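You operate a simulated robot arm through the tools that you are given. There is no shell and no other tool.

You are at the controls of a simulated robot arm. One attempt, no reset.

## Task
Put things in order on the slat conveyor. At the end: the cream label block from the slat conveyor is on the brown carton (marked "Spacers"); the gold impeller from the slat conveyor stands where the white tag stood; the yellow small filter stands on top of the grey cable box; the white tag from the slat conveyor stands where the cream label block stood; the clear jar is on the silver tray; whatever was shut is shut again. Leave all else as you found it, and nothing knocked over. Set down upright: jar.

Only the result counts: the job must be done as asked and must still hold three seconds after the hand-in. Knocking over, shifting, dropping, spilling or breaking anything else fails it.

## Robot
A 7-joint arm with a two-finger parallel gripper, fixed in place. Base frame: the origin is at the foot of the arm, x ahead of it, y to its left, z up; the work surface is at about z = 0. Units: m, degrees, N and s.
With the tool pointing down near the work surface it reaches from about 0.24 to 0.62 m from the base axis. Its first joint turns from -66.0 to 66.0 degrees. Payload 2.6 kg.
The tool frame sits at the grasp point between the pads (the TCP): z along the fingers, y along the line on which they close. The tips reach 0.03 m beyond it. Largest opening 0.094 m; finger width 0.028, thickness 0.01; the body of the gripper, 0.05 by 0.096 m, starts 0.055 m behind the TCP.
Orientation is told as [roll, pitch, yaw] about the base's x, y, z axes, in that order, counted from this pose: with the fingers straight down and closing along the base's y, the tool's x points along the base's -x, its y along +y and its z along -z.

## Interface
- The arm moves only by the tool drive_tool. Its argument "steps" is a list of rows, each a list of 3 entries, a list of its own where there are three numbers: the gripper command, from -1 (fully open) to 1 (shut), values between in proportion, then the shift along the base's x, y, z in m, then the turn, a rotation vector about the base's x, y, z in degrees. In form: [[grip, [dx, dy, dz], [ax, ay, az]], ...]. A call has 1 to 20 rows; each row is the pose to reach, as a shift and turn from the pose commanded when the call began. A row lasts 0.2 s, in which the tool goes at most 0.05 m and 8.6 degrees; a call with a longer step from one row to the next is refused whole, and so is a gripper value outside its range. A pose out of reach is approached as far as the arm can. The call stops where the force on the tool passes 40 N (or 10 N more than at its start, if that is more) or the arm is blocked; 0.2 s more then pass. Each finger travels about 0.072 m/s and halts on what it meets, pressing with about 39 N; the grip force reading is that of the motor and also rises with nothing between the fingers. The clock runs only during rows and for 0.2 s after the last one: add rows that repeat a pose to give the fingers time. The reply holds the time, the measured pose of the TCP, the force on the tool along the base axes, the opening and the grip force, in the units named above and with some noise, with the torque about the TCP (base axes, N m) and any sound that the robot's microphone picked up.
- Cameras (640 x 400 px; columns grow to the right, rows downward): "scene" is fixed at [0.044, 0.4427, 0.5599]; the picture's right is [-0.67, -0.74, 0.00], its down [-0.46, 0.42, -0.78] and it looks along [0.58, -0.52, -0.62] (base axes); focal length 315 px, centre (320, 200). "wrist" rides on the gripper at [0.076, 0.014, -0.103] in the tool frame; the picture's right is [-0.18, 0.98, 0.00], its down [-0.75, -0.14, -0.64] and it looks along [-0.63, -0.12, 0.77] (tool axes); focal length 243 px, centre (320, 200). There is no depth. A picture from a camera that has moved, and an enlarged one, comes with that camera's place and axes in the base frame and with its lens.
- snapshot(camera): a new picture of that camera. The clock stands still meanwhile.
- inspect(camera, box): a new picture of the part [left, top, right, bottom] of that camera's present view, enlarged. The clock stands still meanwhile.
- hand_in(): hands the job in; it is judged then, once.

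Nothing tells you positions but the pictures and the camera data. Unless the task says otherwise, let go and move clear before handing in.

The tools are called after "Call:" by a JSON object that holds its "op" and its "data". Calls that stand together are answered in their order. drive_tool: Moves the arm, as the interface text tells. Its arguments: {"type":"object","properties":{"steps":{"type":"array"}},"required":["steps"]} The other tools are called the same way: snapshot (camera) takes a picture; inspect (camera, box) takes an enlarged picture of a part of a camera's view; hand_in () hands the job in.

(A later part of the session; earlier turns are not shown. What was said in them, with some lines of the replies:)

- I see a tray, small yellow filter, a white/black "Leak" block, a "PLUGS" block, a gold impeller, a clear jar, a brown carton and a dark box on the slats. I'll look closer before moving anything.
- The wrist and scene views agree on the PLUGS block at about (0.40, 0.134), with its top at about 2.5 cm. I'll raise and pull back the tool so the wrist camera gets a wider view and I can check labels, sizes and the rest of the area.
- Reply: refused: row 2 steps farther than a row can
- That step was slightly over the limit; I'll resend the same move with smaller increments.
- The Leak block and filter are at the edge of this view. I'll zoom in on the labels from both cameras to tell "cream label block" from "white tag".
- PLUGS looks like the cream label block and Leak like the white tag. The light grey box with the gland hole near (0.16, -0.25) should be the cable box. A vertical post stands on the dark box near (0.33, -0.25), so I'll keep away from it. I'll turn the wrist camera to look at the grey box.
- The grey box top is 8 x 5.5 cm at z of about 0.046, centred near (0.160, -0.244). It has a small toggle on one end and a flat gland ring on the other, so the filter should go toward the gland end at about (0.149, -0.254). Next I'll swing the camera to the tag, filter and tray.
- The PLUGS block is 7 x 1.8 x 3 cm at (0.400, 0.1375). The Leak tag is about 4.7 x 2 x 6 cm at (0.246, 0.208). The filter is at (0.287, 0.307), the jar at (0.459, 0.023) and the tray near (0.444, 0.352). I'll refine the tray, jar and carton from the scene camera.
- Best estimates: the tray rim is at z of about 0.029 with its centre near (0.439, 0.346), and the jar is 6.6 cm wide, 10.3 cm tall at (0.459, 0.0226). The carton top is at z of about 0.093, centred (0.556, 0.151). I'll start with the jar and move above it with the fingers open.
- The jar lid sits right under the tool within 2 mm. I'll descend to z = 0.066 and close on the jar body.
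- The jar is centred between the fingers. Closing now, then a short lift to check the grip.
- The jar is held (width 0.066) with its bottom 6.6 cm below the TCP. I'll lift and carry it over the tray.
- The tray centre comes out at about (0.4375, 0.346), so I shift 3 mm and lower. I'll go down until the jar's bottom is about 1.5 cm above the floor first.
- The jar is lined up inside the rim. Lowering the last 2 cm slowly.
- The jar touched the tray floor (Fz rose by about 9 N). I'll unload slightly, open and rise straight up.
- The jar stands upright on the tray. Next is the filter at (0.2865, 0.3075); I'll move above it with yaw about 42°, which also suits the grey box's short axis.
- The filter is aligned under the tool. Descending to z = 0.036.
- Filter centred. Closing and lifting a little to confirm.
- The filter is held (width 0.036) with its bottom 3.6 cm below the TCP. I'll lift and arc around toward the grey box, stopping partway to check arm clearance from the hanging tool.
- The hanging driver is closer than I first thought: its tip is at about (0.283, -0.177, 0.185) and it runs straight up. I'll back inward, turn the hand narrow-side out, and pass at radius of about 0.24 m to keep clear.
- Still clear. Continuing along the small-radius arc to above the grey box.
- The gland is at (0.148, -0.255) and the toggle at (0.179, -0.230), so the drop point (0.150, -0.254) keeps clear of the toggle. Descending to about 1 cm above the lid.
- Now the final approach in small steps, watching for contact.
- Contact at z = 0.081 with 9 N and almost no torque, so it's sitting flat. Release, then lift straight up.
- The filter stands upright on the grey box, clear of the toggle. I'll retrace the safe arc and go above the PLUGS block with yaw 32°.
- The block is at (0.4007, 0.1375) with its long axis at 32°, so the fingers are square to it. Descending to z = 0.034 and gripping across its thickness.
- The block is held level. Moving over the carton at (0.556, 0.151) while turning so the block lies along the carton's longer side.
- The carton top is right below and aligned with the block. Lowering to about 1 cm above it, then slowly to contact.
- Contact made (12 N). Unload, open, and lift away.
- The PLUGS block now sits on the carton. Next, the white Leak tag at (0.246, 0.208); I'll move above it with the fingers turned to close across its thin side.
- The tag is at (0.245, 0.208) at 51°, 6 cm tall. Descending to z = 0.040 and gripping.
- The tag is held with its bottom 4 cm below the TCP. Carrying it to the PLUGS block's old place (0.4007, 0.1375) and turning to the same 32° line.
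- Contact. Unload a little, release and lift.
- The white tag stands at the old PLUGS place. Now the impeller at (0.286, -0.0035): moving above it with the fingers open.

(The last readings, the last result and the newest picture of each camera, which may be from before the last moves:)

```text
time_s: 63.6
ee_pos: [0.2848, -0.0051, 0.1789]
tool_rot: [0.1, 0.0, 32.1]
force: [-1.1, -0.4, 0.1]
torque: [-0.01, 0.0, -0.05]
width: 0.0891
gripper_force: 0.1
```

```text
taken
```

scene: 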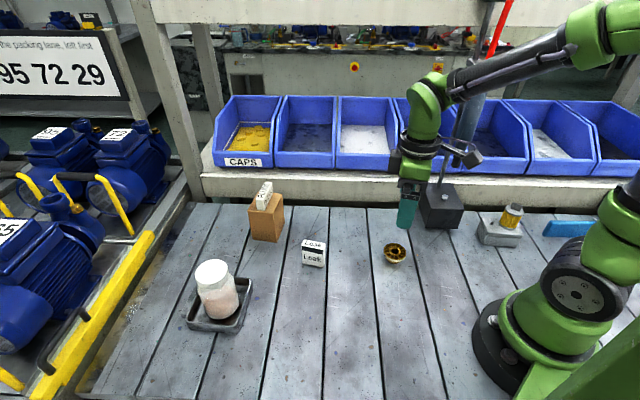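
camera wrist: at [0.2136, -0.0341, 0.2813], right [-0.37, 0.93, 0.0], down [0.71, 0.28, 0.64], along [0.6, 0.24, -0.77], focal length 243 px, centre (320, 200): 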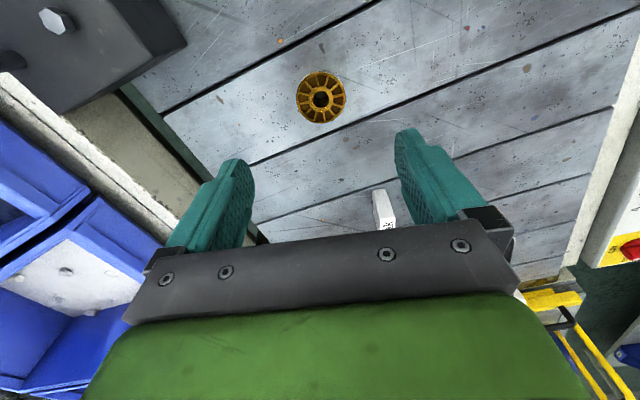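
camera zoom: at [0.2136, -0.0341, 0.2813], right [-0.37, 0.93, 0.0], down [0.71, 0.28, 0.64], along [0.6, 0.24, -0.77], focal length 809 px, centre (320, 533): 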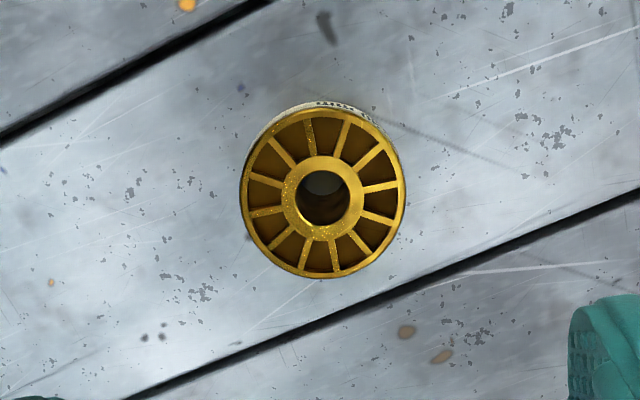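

The impeller is centred under the tool: 4.9 cm flange, 3 cm tall. Descending to z = 0.033.

Call:
{"op": "drive_tool", "data": {"steps": [[-0.9, [0, 0, -0.045], [0, 0, 0]], [-0.9, [0, 0, -0.085], [0, 0, 0]], [-0.9, [0, 0, -0.12], [0, 0, 0]], [-0.9, [0, 0, -0.138], [0, 0, 0]], [-0.9, [0, 0, -0.146], [0, 0, 0]], [-0.9, [0, 0, -0.146], [0, 0, 0]]]}}

Call:
{"op": "snapshot", "data": {"camera": "wrist"}}

Call:
{"op": "inspect", "data": {"camera": "scene", "box": [340, 190, 460, 280]}}

```text
time_s: 65.0
ee_pos: [0.2868, -0.0047, 0.0329]
tool_rot: [0.1, 0.0, 32.0]
force: [0.5, -0.1, 0.2]
torque: [0.0, 0.02, 0.01]
width: 0.0892
gripper_force: 0.1
```

```text
taken
camera wrist: at [0.2147, -0.0332, 0.1359], right [-0.37, 0.93, 0.0], down [0.71, 0.28, 0.64], along [0.6, 0.24, -0.77], focal length 243 px, centre (320, 200)
```

wrist: 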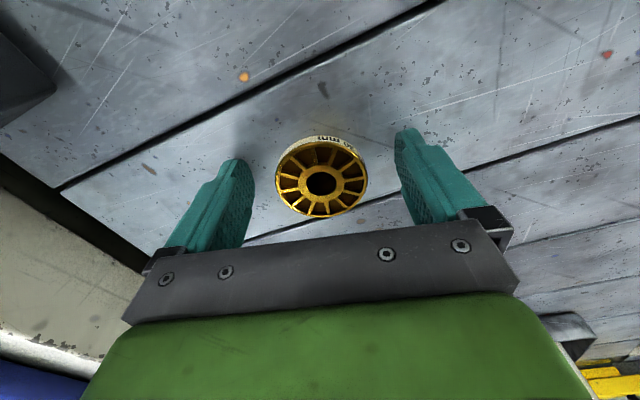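

```text
4.44 times, centred on (400, 235) of scene
camera zoom: at [0.044, 0.4427, 0.5599], right [-0.67, -0.74, 0.0], down [-0.46, 0.42, -0.78], along [0.58, -0.52, -0.62], focal length 1401 px, centre (-36, 44)
```

zoom: 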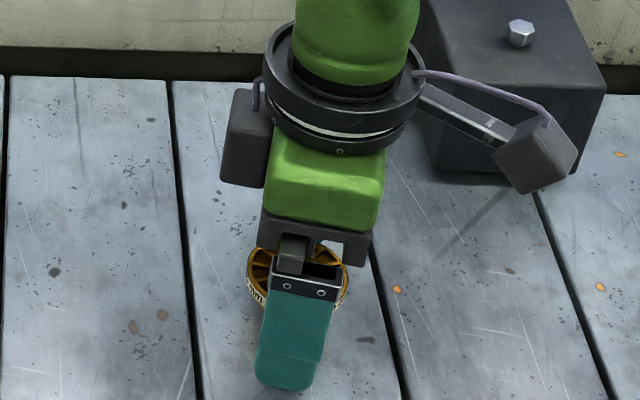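

Call:
{"op": "drive_tool", "data": {"steps": [[1, [0, 0, 0], [0, 0, 0]], [1, [0, 0, 0], [0, 0, 0]], [1, [0, 0, 0], [0, 0, 0]], [1, [0, 0, 0], [0, 0, 0]], [1, [0, 0, 0.01], [0, 0, 0]], [1, [0, 0, 0.03], [0, 0, 0]], [1, [0, 0, 0.06], [0, 0, 0]], [1, [0, 0, 0.06], [0, 0, 0]]]}}

Call:
{"op": "snapshot", "data": {"camera": "wrist"}}

Call:
{"op": "inspect", "data": {"camera": "scene", "box": [340, 170, 460, 270]}}

```text
time_s: 66.8
ee_pos: [0.2872, -0.0048, 0.093]
tool_rot: [0.1, -0.1, 32.0]
force: [-0.4, 0.4, -2.8]
torque: [0.02, 0.01, 0.02]
width: 0.049
gripper_force: 39.2
```

```text
taken
camera wrist: at [0.2146, -0.0332, 0.1954], right [-0.37, 0.93, 0.0], down [0.71, 0.28, 0.64], along [0.6, 0.24, -0.77], focal length 243 px, centre (320, 200)
```

wrist: 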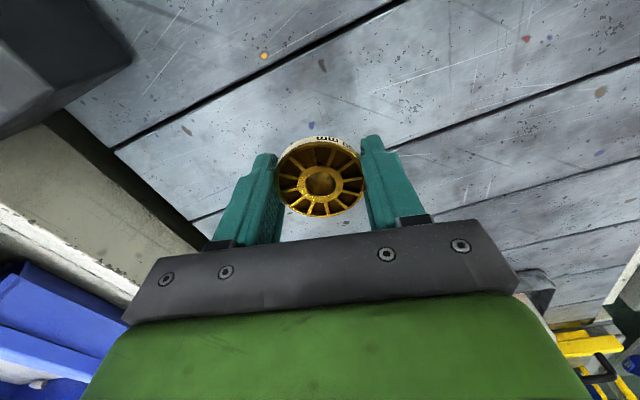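

```text
4.00 times, centred on (400, 220) of scene
camera zoom: at [0.044, 0.4427, 0.5599], right [-0.67, -0.74, 0.0], down [-0.46, 0.42, -0.78], along [0.58, -0.52, -0.62], focal length 1261 px, centre (0, 120)
```

zoom: 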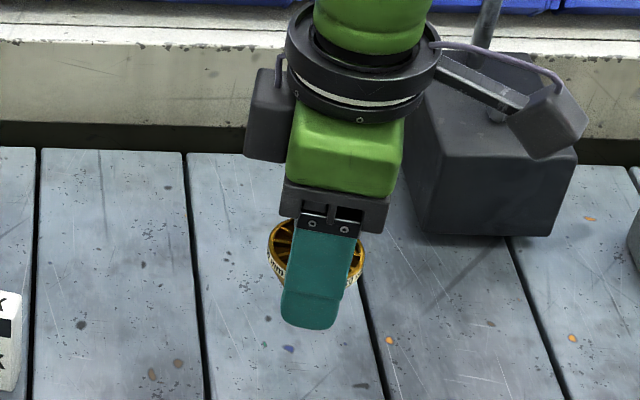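

The impeller is held level with its bottom about 3.3 cm below the TCP. Carrying it to the tag's old place (0.245, 0.208).

Call:
{"op": "drive_tool", "data": {"steps": [[1, [0, 0.01, 0.04], [0, 0, 0]], [1, [-0.008, 0.05, 0.06], [0, 0, 0]], [1, [-0.017, 0.095, 0.06], [0, 0, 0]], [1, [-0.026, 0.14, 0.06], [0, 0, 0]], [1, [-0.034, 0.18, 0.06], [0, 0, 0]], [1, [-0.041, 0.2115, 0.06], [0, 0, 0]], [1, [-0.041, 0.2115, 0.02], [0, 0, 0]], [1, [-0.041, 0.2115, -0.02], [0, 0, 0]], [1, [-0.041, 0.2115, -0.043], [0, 0, 0]], [1, [-0.041, 0.2115, -0.05], [0, 0, 0]], [1, [-0.041, 0.2115, -0.05], [0, 0, 0]]]}}

Call:
{"op": "snapshot", "data": {"camera": "wrist"}}

Call:
{"op": "inspect", "data": {"camera": "scene", "box": [260, 220, 420, 360]}}

```text
time_s: 69.2
ee_pos: [0.2442, 0.2081, 0.0437]
tool_rot: [0.1, 0.0, 32.0]
force: [-0.2, 0.3, -3.2]
torque: [-0.01, 0.01, -0.02]
width: 0.0492
gripper_force: 38.6
```

```text
taken
camera wrist: at [0.1732, 0.1786, 0.1457], right [-0.37, 0.93, 0.0], down [0.71, 0.28, 0.64], along [0.6, 0.24, -0.77], focal length 243 px, centre (320, 200)
```

wrist: 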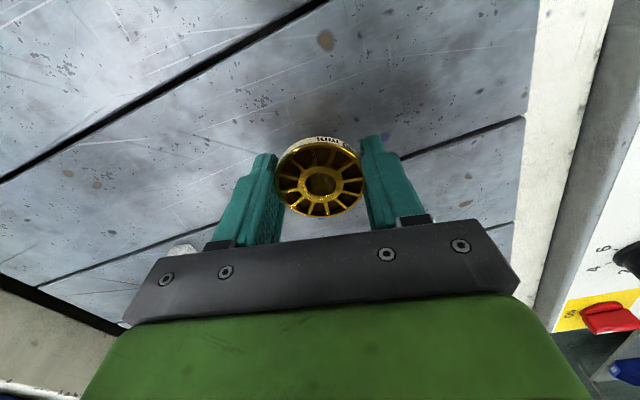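

```text
2.86 times, centred on (340, 290) of scene
camera zoom: at [0.044, 0.4427, 0.5599], right [-0.67, -0.74, 0.0], down [-0.46, 0.42, -0.78], along [0.58, -0.52, -0.62], focal length 900 px, centre (263, -57)
```

zoom: 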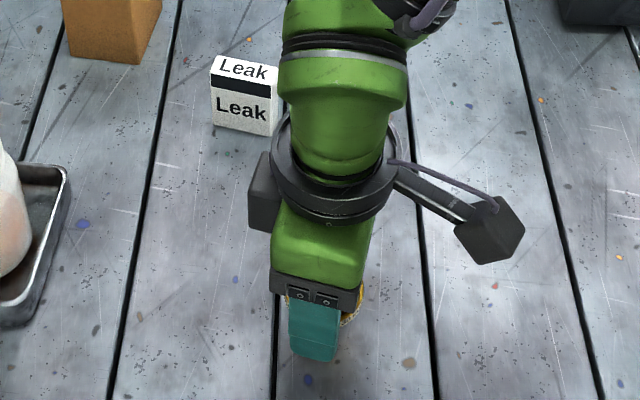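

Call:
{"op": "drive_tool", "data": {"steps": [[1, [0, 0, -0.004], [0, 0, 0]], [1, [0, 0, -0.007], [0, 0, 0]], [1, [0, 0, -0.009], [0, 0, 0]], [1, [0, 0, -0.009], [0, 0, 0]]]}}

```text
time_s: 70.2
ee_pos: [0.2441, 0.2067, 0.0331]
tool_rot: [0.1, 0.0, 32.0]
force: [1.4, 0.9, -2.8]
torque: [0.02, -0.02, 0.0]
width: 0.0491
gripper_force: 39.1
```

Call:
{"op": "drive_tool", "data": {"steps": [[1, [0, 0, -0.0008], [0, 0, 0]], [1, [0, 0, -0.0014], [0, 0, 0]], [1, [0, 0, -0.0014], [0, 0, 0]]]}}

```text
time_s: 71.2
ee_pos: [0.2445, 0.2063, 0.0326]
tool_rot: [0.1, 0.0, 31.8]
force: [-1.7, -0.5, 3.7]
torque: [-0.02, -0.06, 0.0]
width: 0.0492
gripper_force: 39.0
stopped in row 3: the force on the tool passed its limit at 41 N (the readings are from after the stop); the commanded pose is now the measured one
```

Contact with the surface; the tool stopped and the force has settled to a few newtons. Releasing and lifting.

Call:
{"op": "drive_tool", "data": {"steps": [[1, [0, 0, 0.0004], [0, 0, 0]], [0.0, [0, 0, 0.0004], [0, 0, 0]], [-0.3, [0, 0, 0.0004], [0, 0, 0]], [-0.6, [0, 0, 0.0004], [0, 0, 0]], [-0.8, [0, 0, 0.0004], [0, 0, 0]], [-0.8, [0, 0, 0.0004], [0, 0, 0]], [-0.8, [0, 0, 0.015], [0, 0, 0]], [-0.8, [0, 0, 0.05], [0, 0, 0]], [-0.8, [0, 0, 0.095], [0, 0, 0]], [-0.8, [0, 0, 0.14], [0, 0, 0]]]}}

Call:
{"op": "snapshot", "data": {"camera": "wrist"}}

Call:
{"op": "inspect", "data": {"camera": "wrist", "box": [250, 40, 390, 160]}}

Call:
{"op": "snapshot", "data": {"camera": "scene"}}

```text
time_s: 73.4
ee_pos: [0.2442, 0.2072, 0.1725]
tool_rot: [0.1, 0.1, 32.0]
force: [0.4, 0.3, 0.6]
torque: [0.0, 0.0, 0.0]
width: 0.0847
gripper_force: 0.0
```

```text
taken
camera wrist: at [0.1734, 0.1785, 0.2765], right [-0.36, 0.93, 0.0], down [0.72, 0.28, 0.64], along [0.6, 0.23, -0.77], focal length 243 px, centre (320, 200)
```

wrist: 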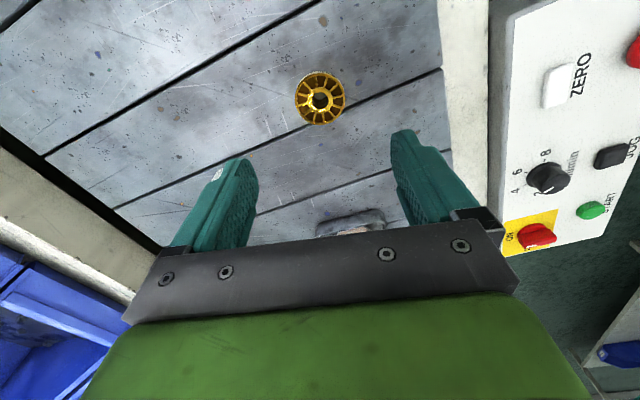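

```text
3.33 times, centred on (320, 100) of wrist
camera zoom: at [0.1734, 0.1785, 0.2765], right [-0.36, 0.93, 0.0], down [0.72, 0.28, 0.64], along [0.6, 0.23, -0.77], focal length 809 px, centre (320, 533)
```

zoom: 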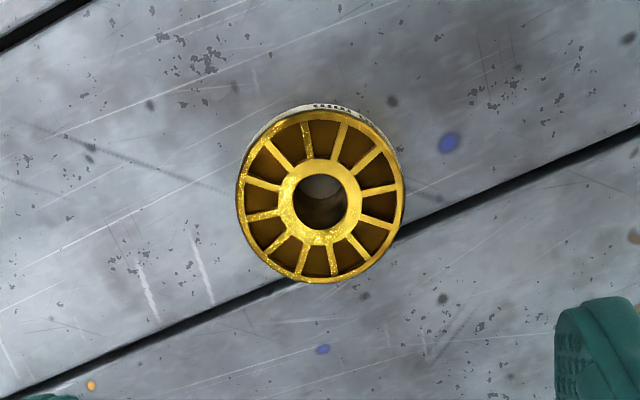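

```text
taken
```

scene: 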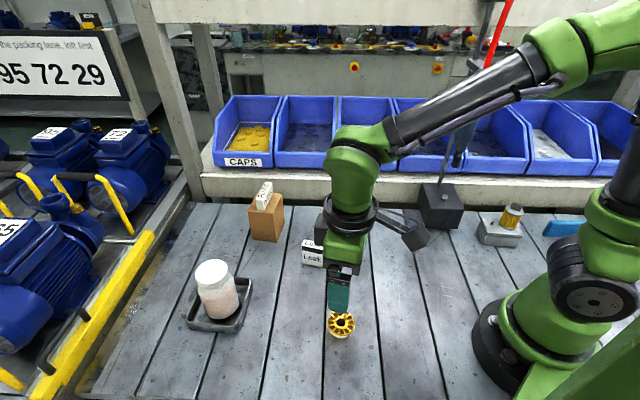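

All five moves are done: the impeller is at (0.245, 0.207), where the tag stood. I'll rise clear and do a final check of everything.

Call:
{"op": "drive_tool", "data": {"steps": [[-0.8, [0, 0, 0.045], [0, 0, 0]], [-0.8, [0, -0.01, 0.09], [0, 0, 0]], [-0.8, [0.01, -0.04, 0.12], [0, 0, -8]], [-0.8, [0.015, -0.075, 0.14], [0, 0, -16]], [-0.8, [0.02, -0.11, 0.15], [0, 0, -24]], [-0.8, [0.02, -0.13, 0.15], [0, 0, -32]], [-0.8, [0.02, -0.13, 0.15], [0, 0, -32]]]}}

Call:
{"op": "snapshot", "data": {"camera": "scene"}}

Call:
{"op": "snapshot", "data": {"camera": "wrist"}}

Call:
{"op": "inspect", "data": {"camera": "scene", "box": [170, 170, 380, 350]}}

Call:
{"op": "inspect", "data": {"camera": "scene", "box": [400, 150, 600, 270]}}

```text
time_s: 75.0
ee_pos: [0.2649, 0.0767, 0.3247]
tool_rot: [0.1, 0.0, -0.1]
force: [0.0, 0.0, -0.2]
torque: [0.0, -0.05, -0.01]
width: 0.0847
gripper_force: 0.1
```

```text
taken
```

scene: 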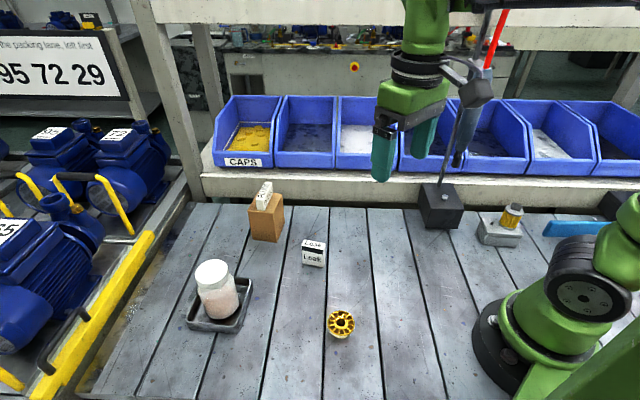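

```text
taken
camera wrist: at [0.1891, 0.091, 0.4264], right [0.19, 0.98, 0.0], down [0.75, -0.14, 0.64], along [0.63, -0.12, -0.77], focal length 243 px, centre (320, 200)
```

wrist: 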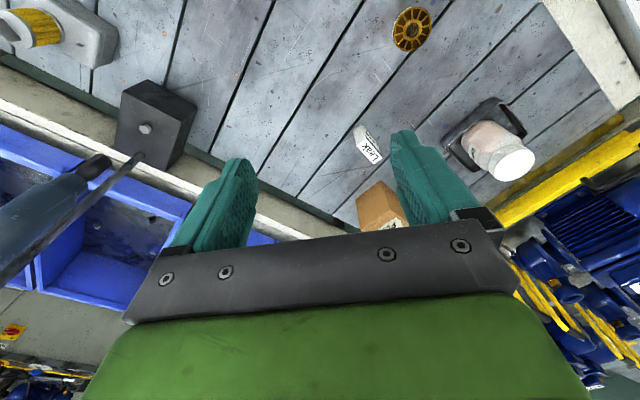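

```text
2.22 times, centred on (275, 260) of scene
camera zoom: at [0.044, 0.4427, 0.5599], right [-0.67, -0.74, 0.0], down [-0.46, 0.42, -0.78], along [0.58, -0.52, -0.62], focal length 700 px, centre (420, 67)
```

zoom: 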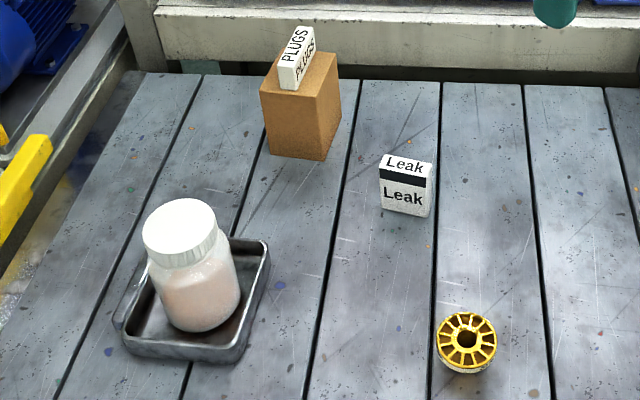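

```text
3.20 times, centred on (500, 210) of scene
camera zoom: at [0.044, 0.4427, 0.5599], right [-0.67, -0.74, 0.0], down [-0.46, 0.42, -0.78], along [0.58, -0.52, -0.62], focal length 1008 px, centre (-256, 168)
```

zoom: 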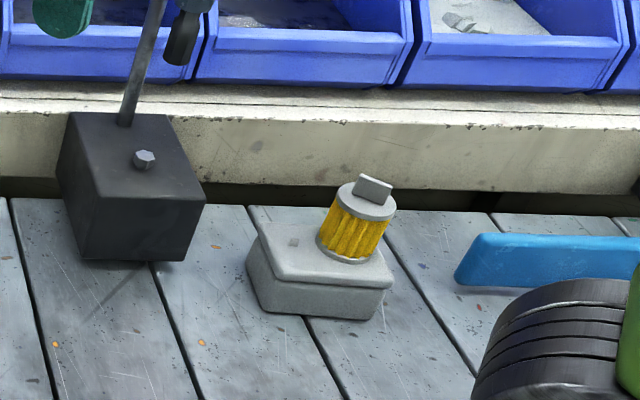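

Everything checks out. The jar is upright in the tray, the filter is on the grey box, and the PLUGS block is on the carton. The Leak tag is where PLUGS stood, and the impeller is where the tag stood. Nothing else has moved, nothing was opened, and the arm is clear, so I'm handing in.

Call:
{"op": "hand_in", "data": {}}

```text
The job is handed in.
```

All five moves are done and the job is handed in. I don't have the judge's result. In the last pictures everything was standing and nothing else had moved.

| Item | Final place |
|---|---|
| Cream label block ("PLUGS") | On top of the brown carton, lying along its longer side |
| White tag ("Leak") | Where the PLUGS block stood, within about 3 mm |
| Gold impeller | Where the tag stood, within about 2 mm |
| Yellow small filter | Upright on the grey cable box, clear of the small toggle on its lid |
| Clear jar | Upright in the silver tray |

- **"Spacers" mark:** I never saw it, because two sides of the carton stayed hidden from the cameras. I used it because it was the only brown carton I saw within the arm's reach.
- **Block and tag:** I took PLUGS as the cream label block and Leak as the white tag from their colour and lettering.
- **Things shut:** I opened nothing, so there was nothing to shut again.
- **Impeller placement:** The arm hit its force limit (41 N) when the impeller touched down, so I let go there. It was standing level afterwards.
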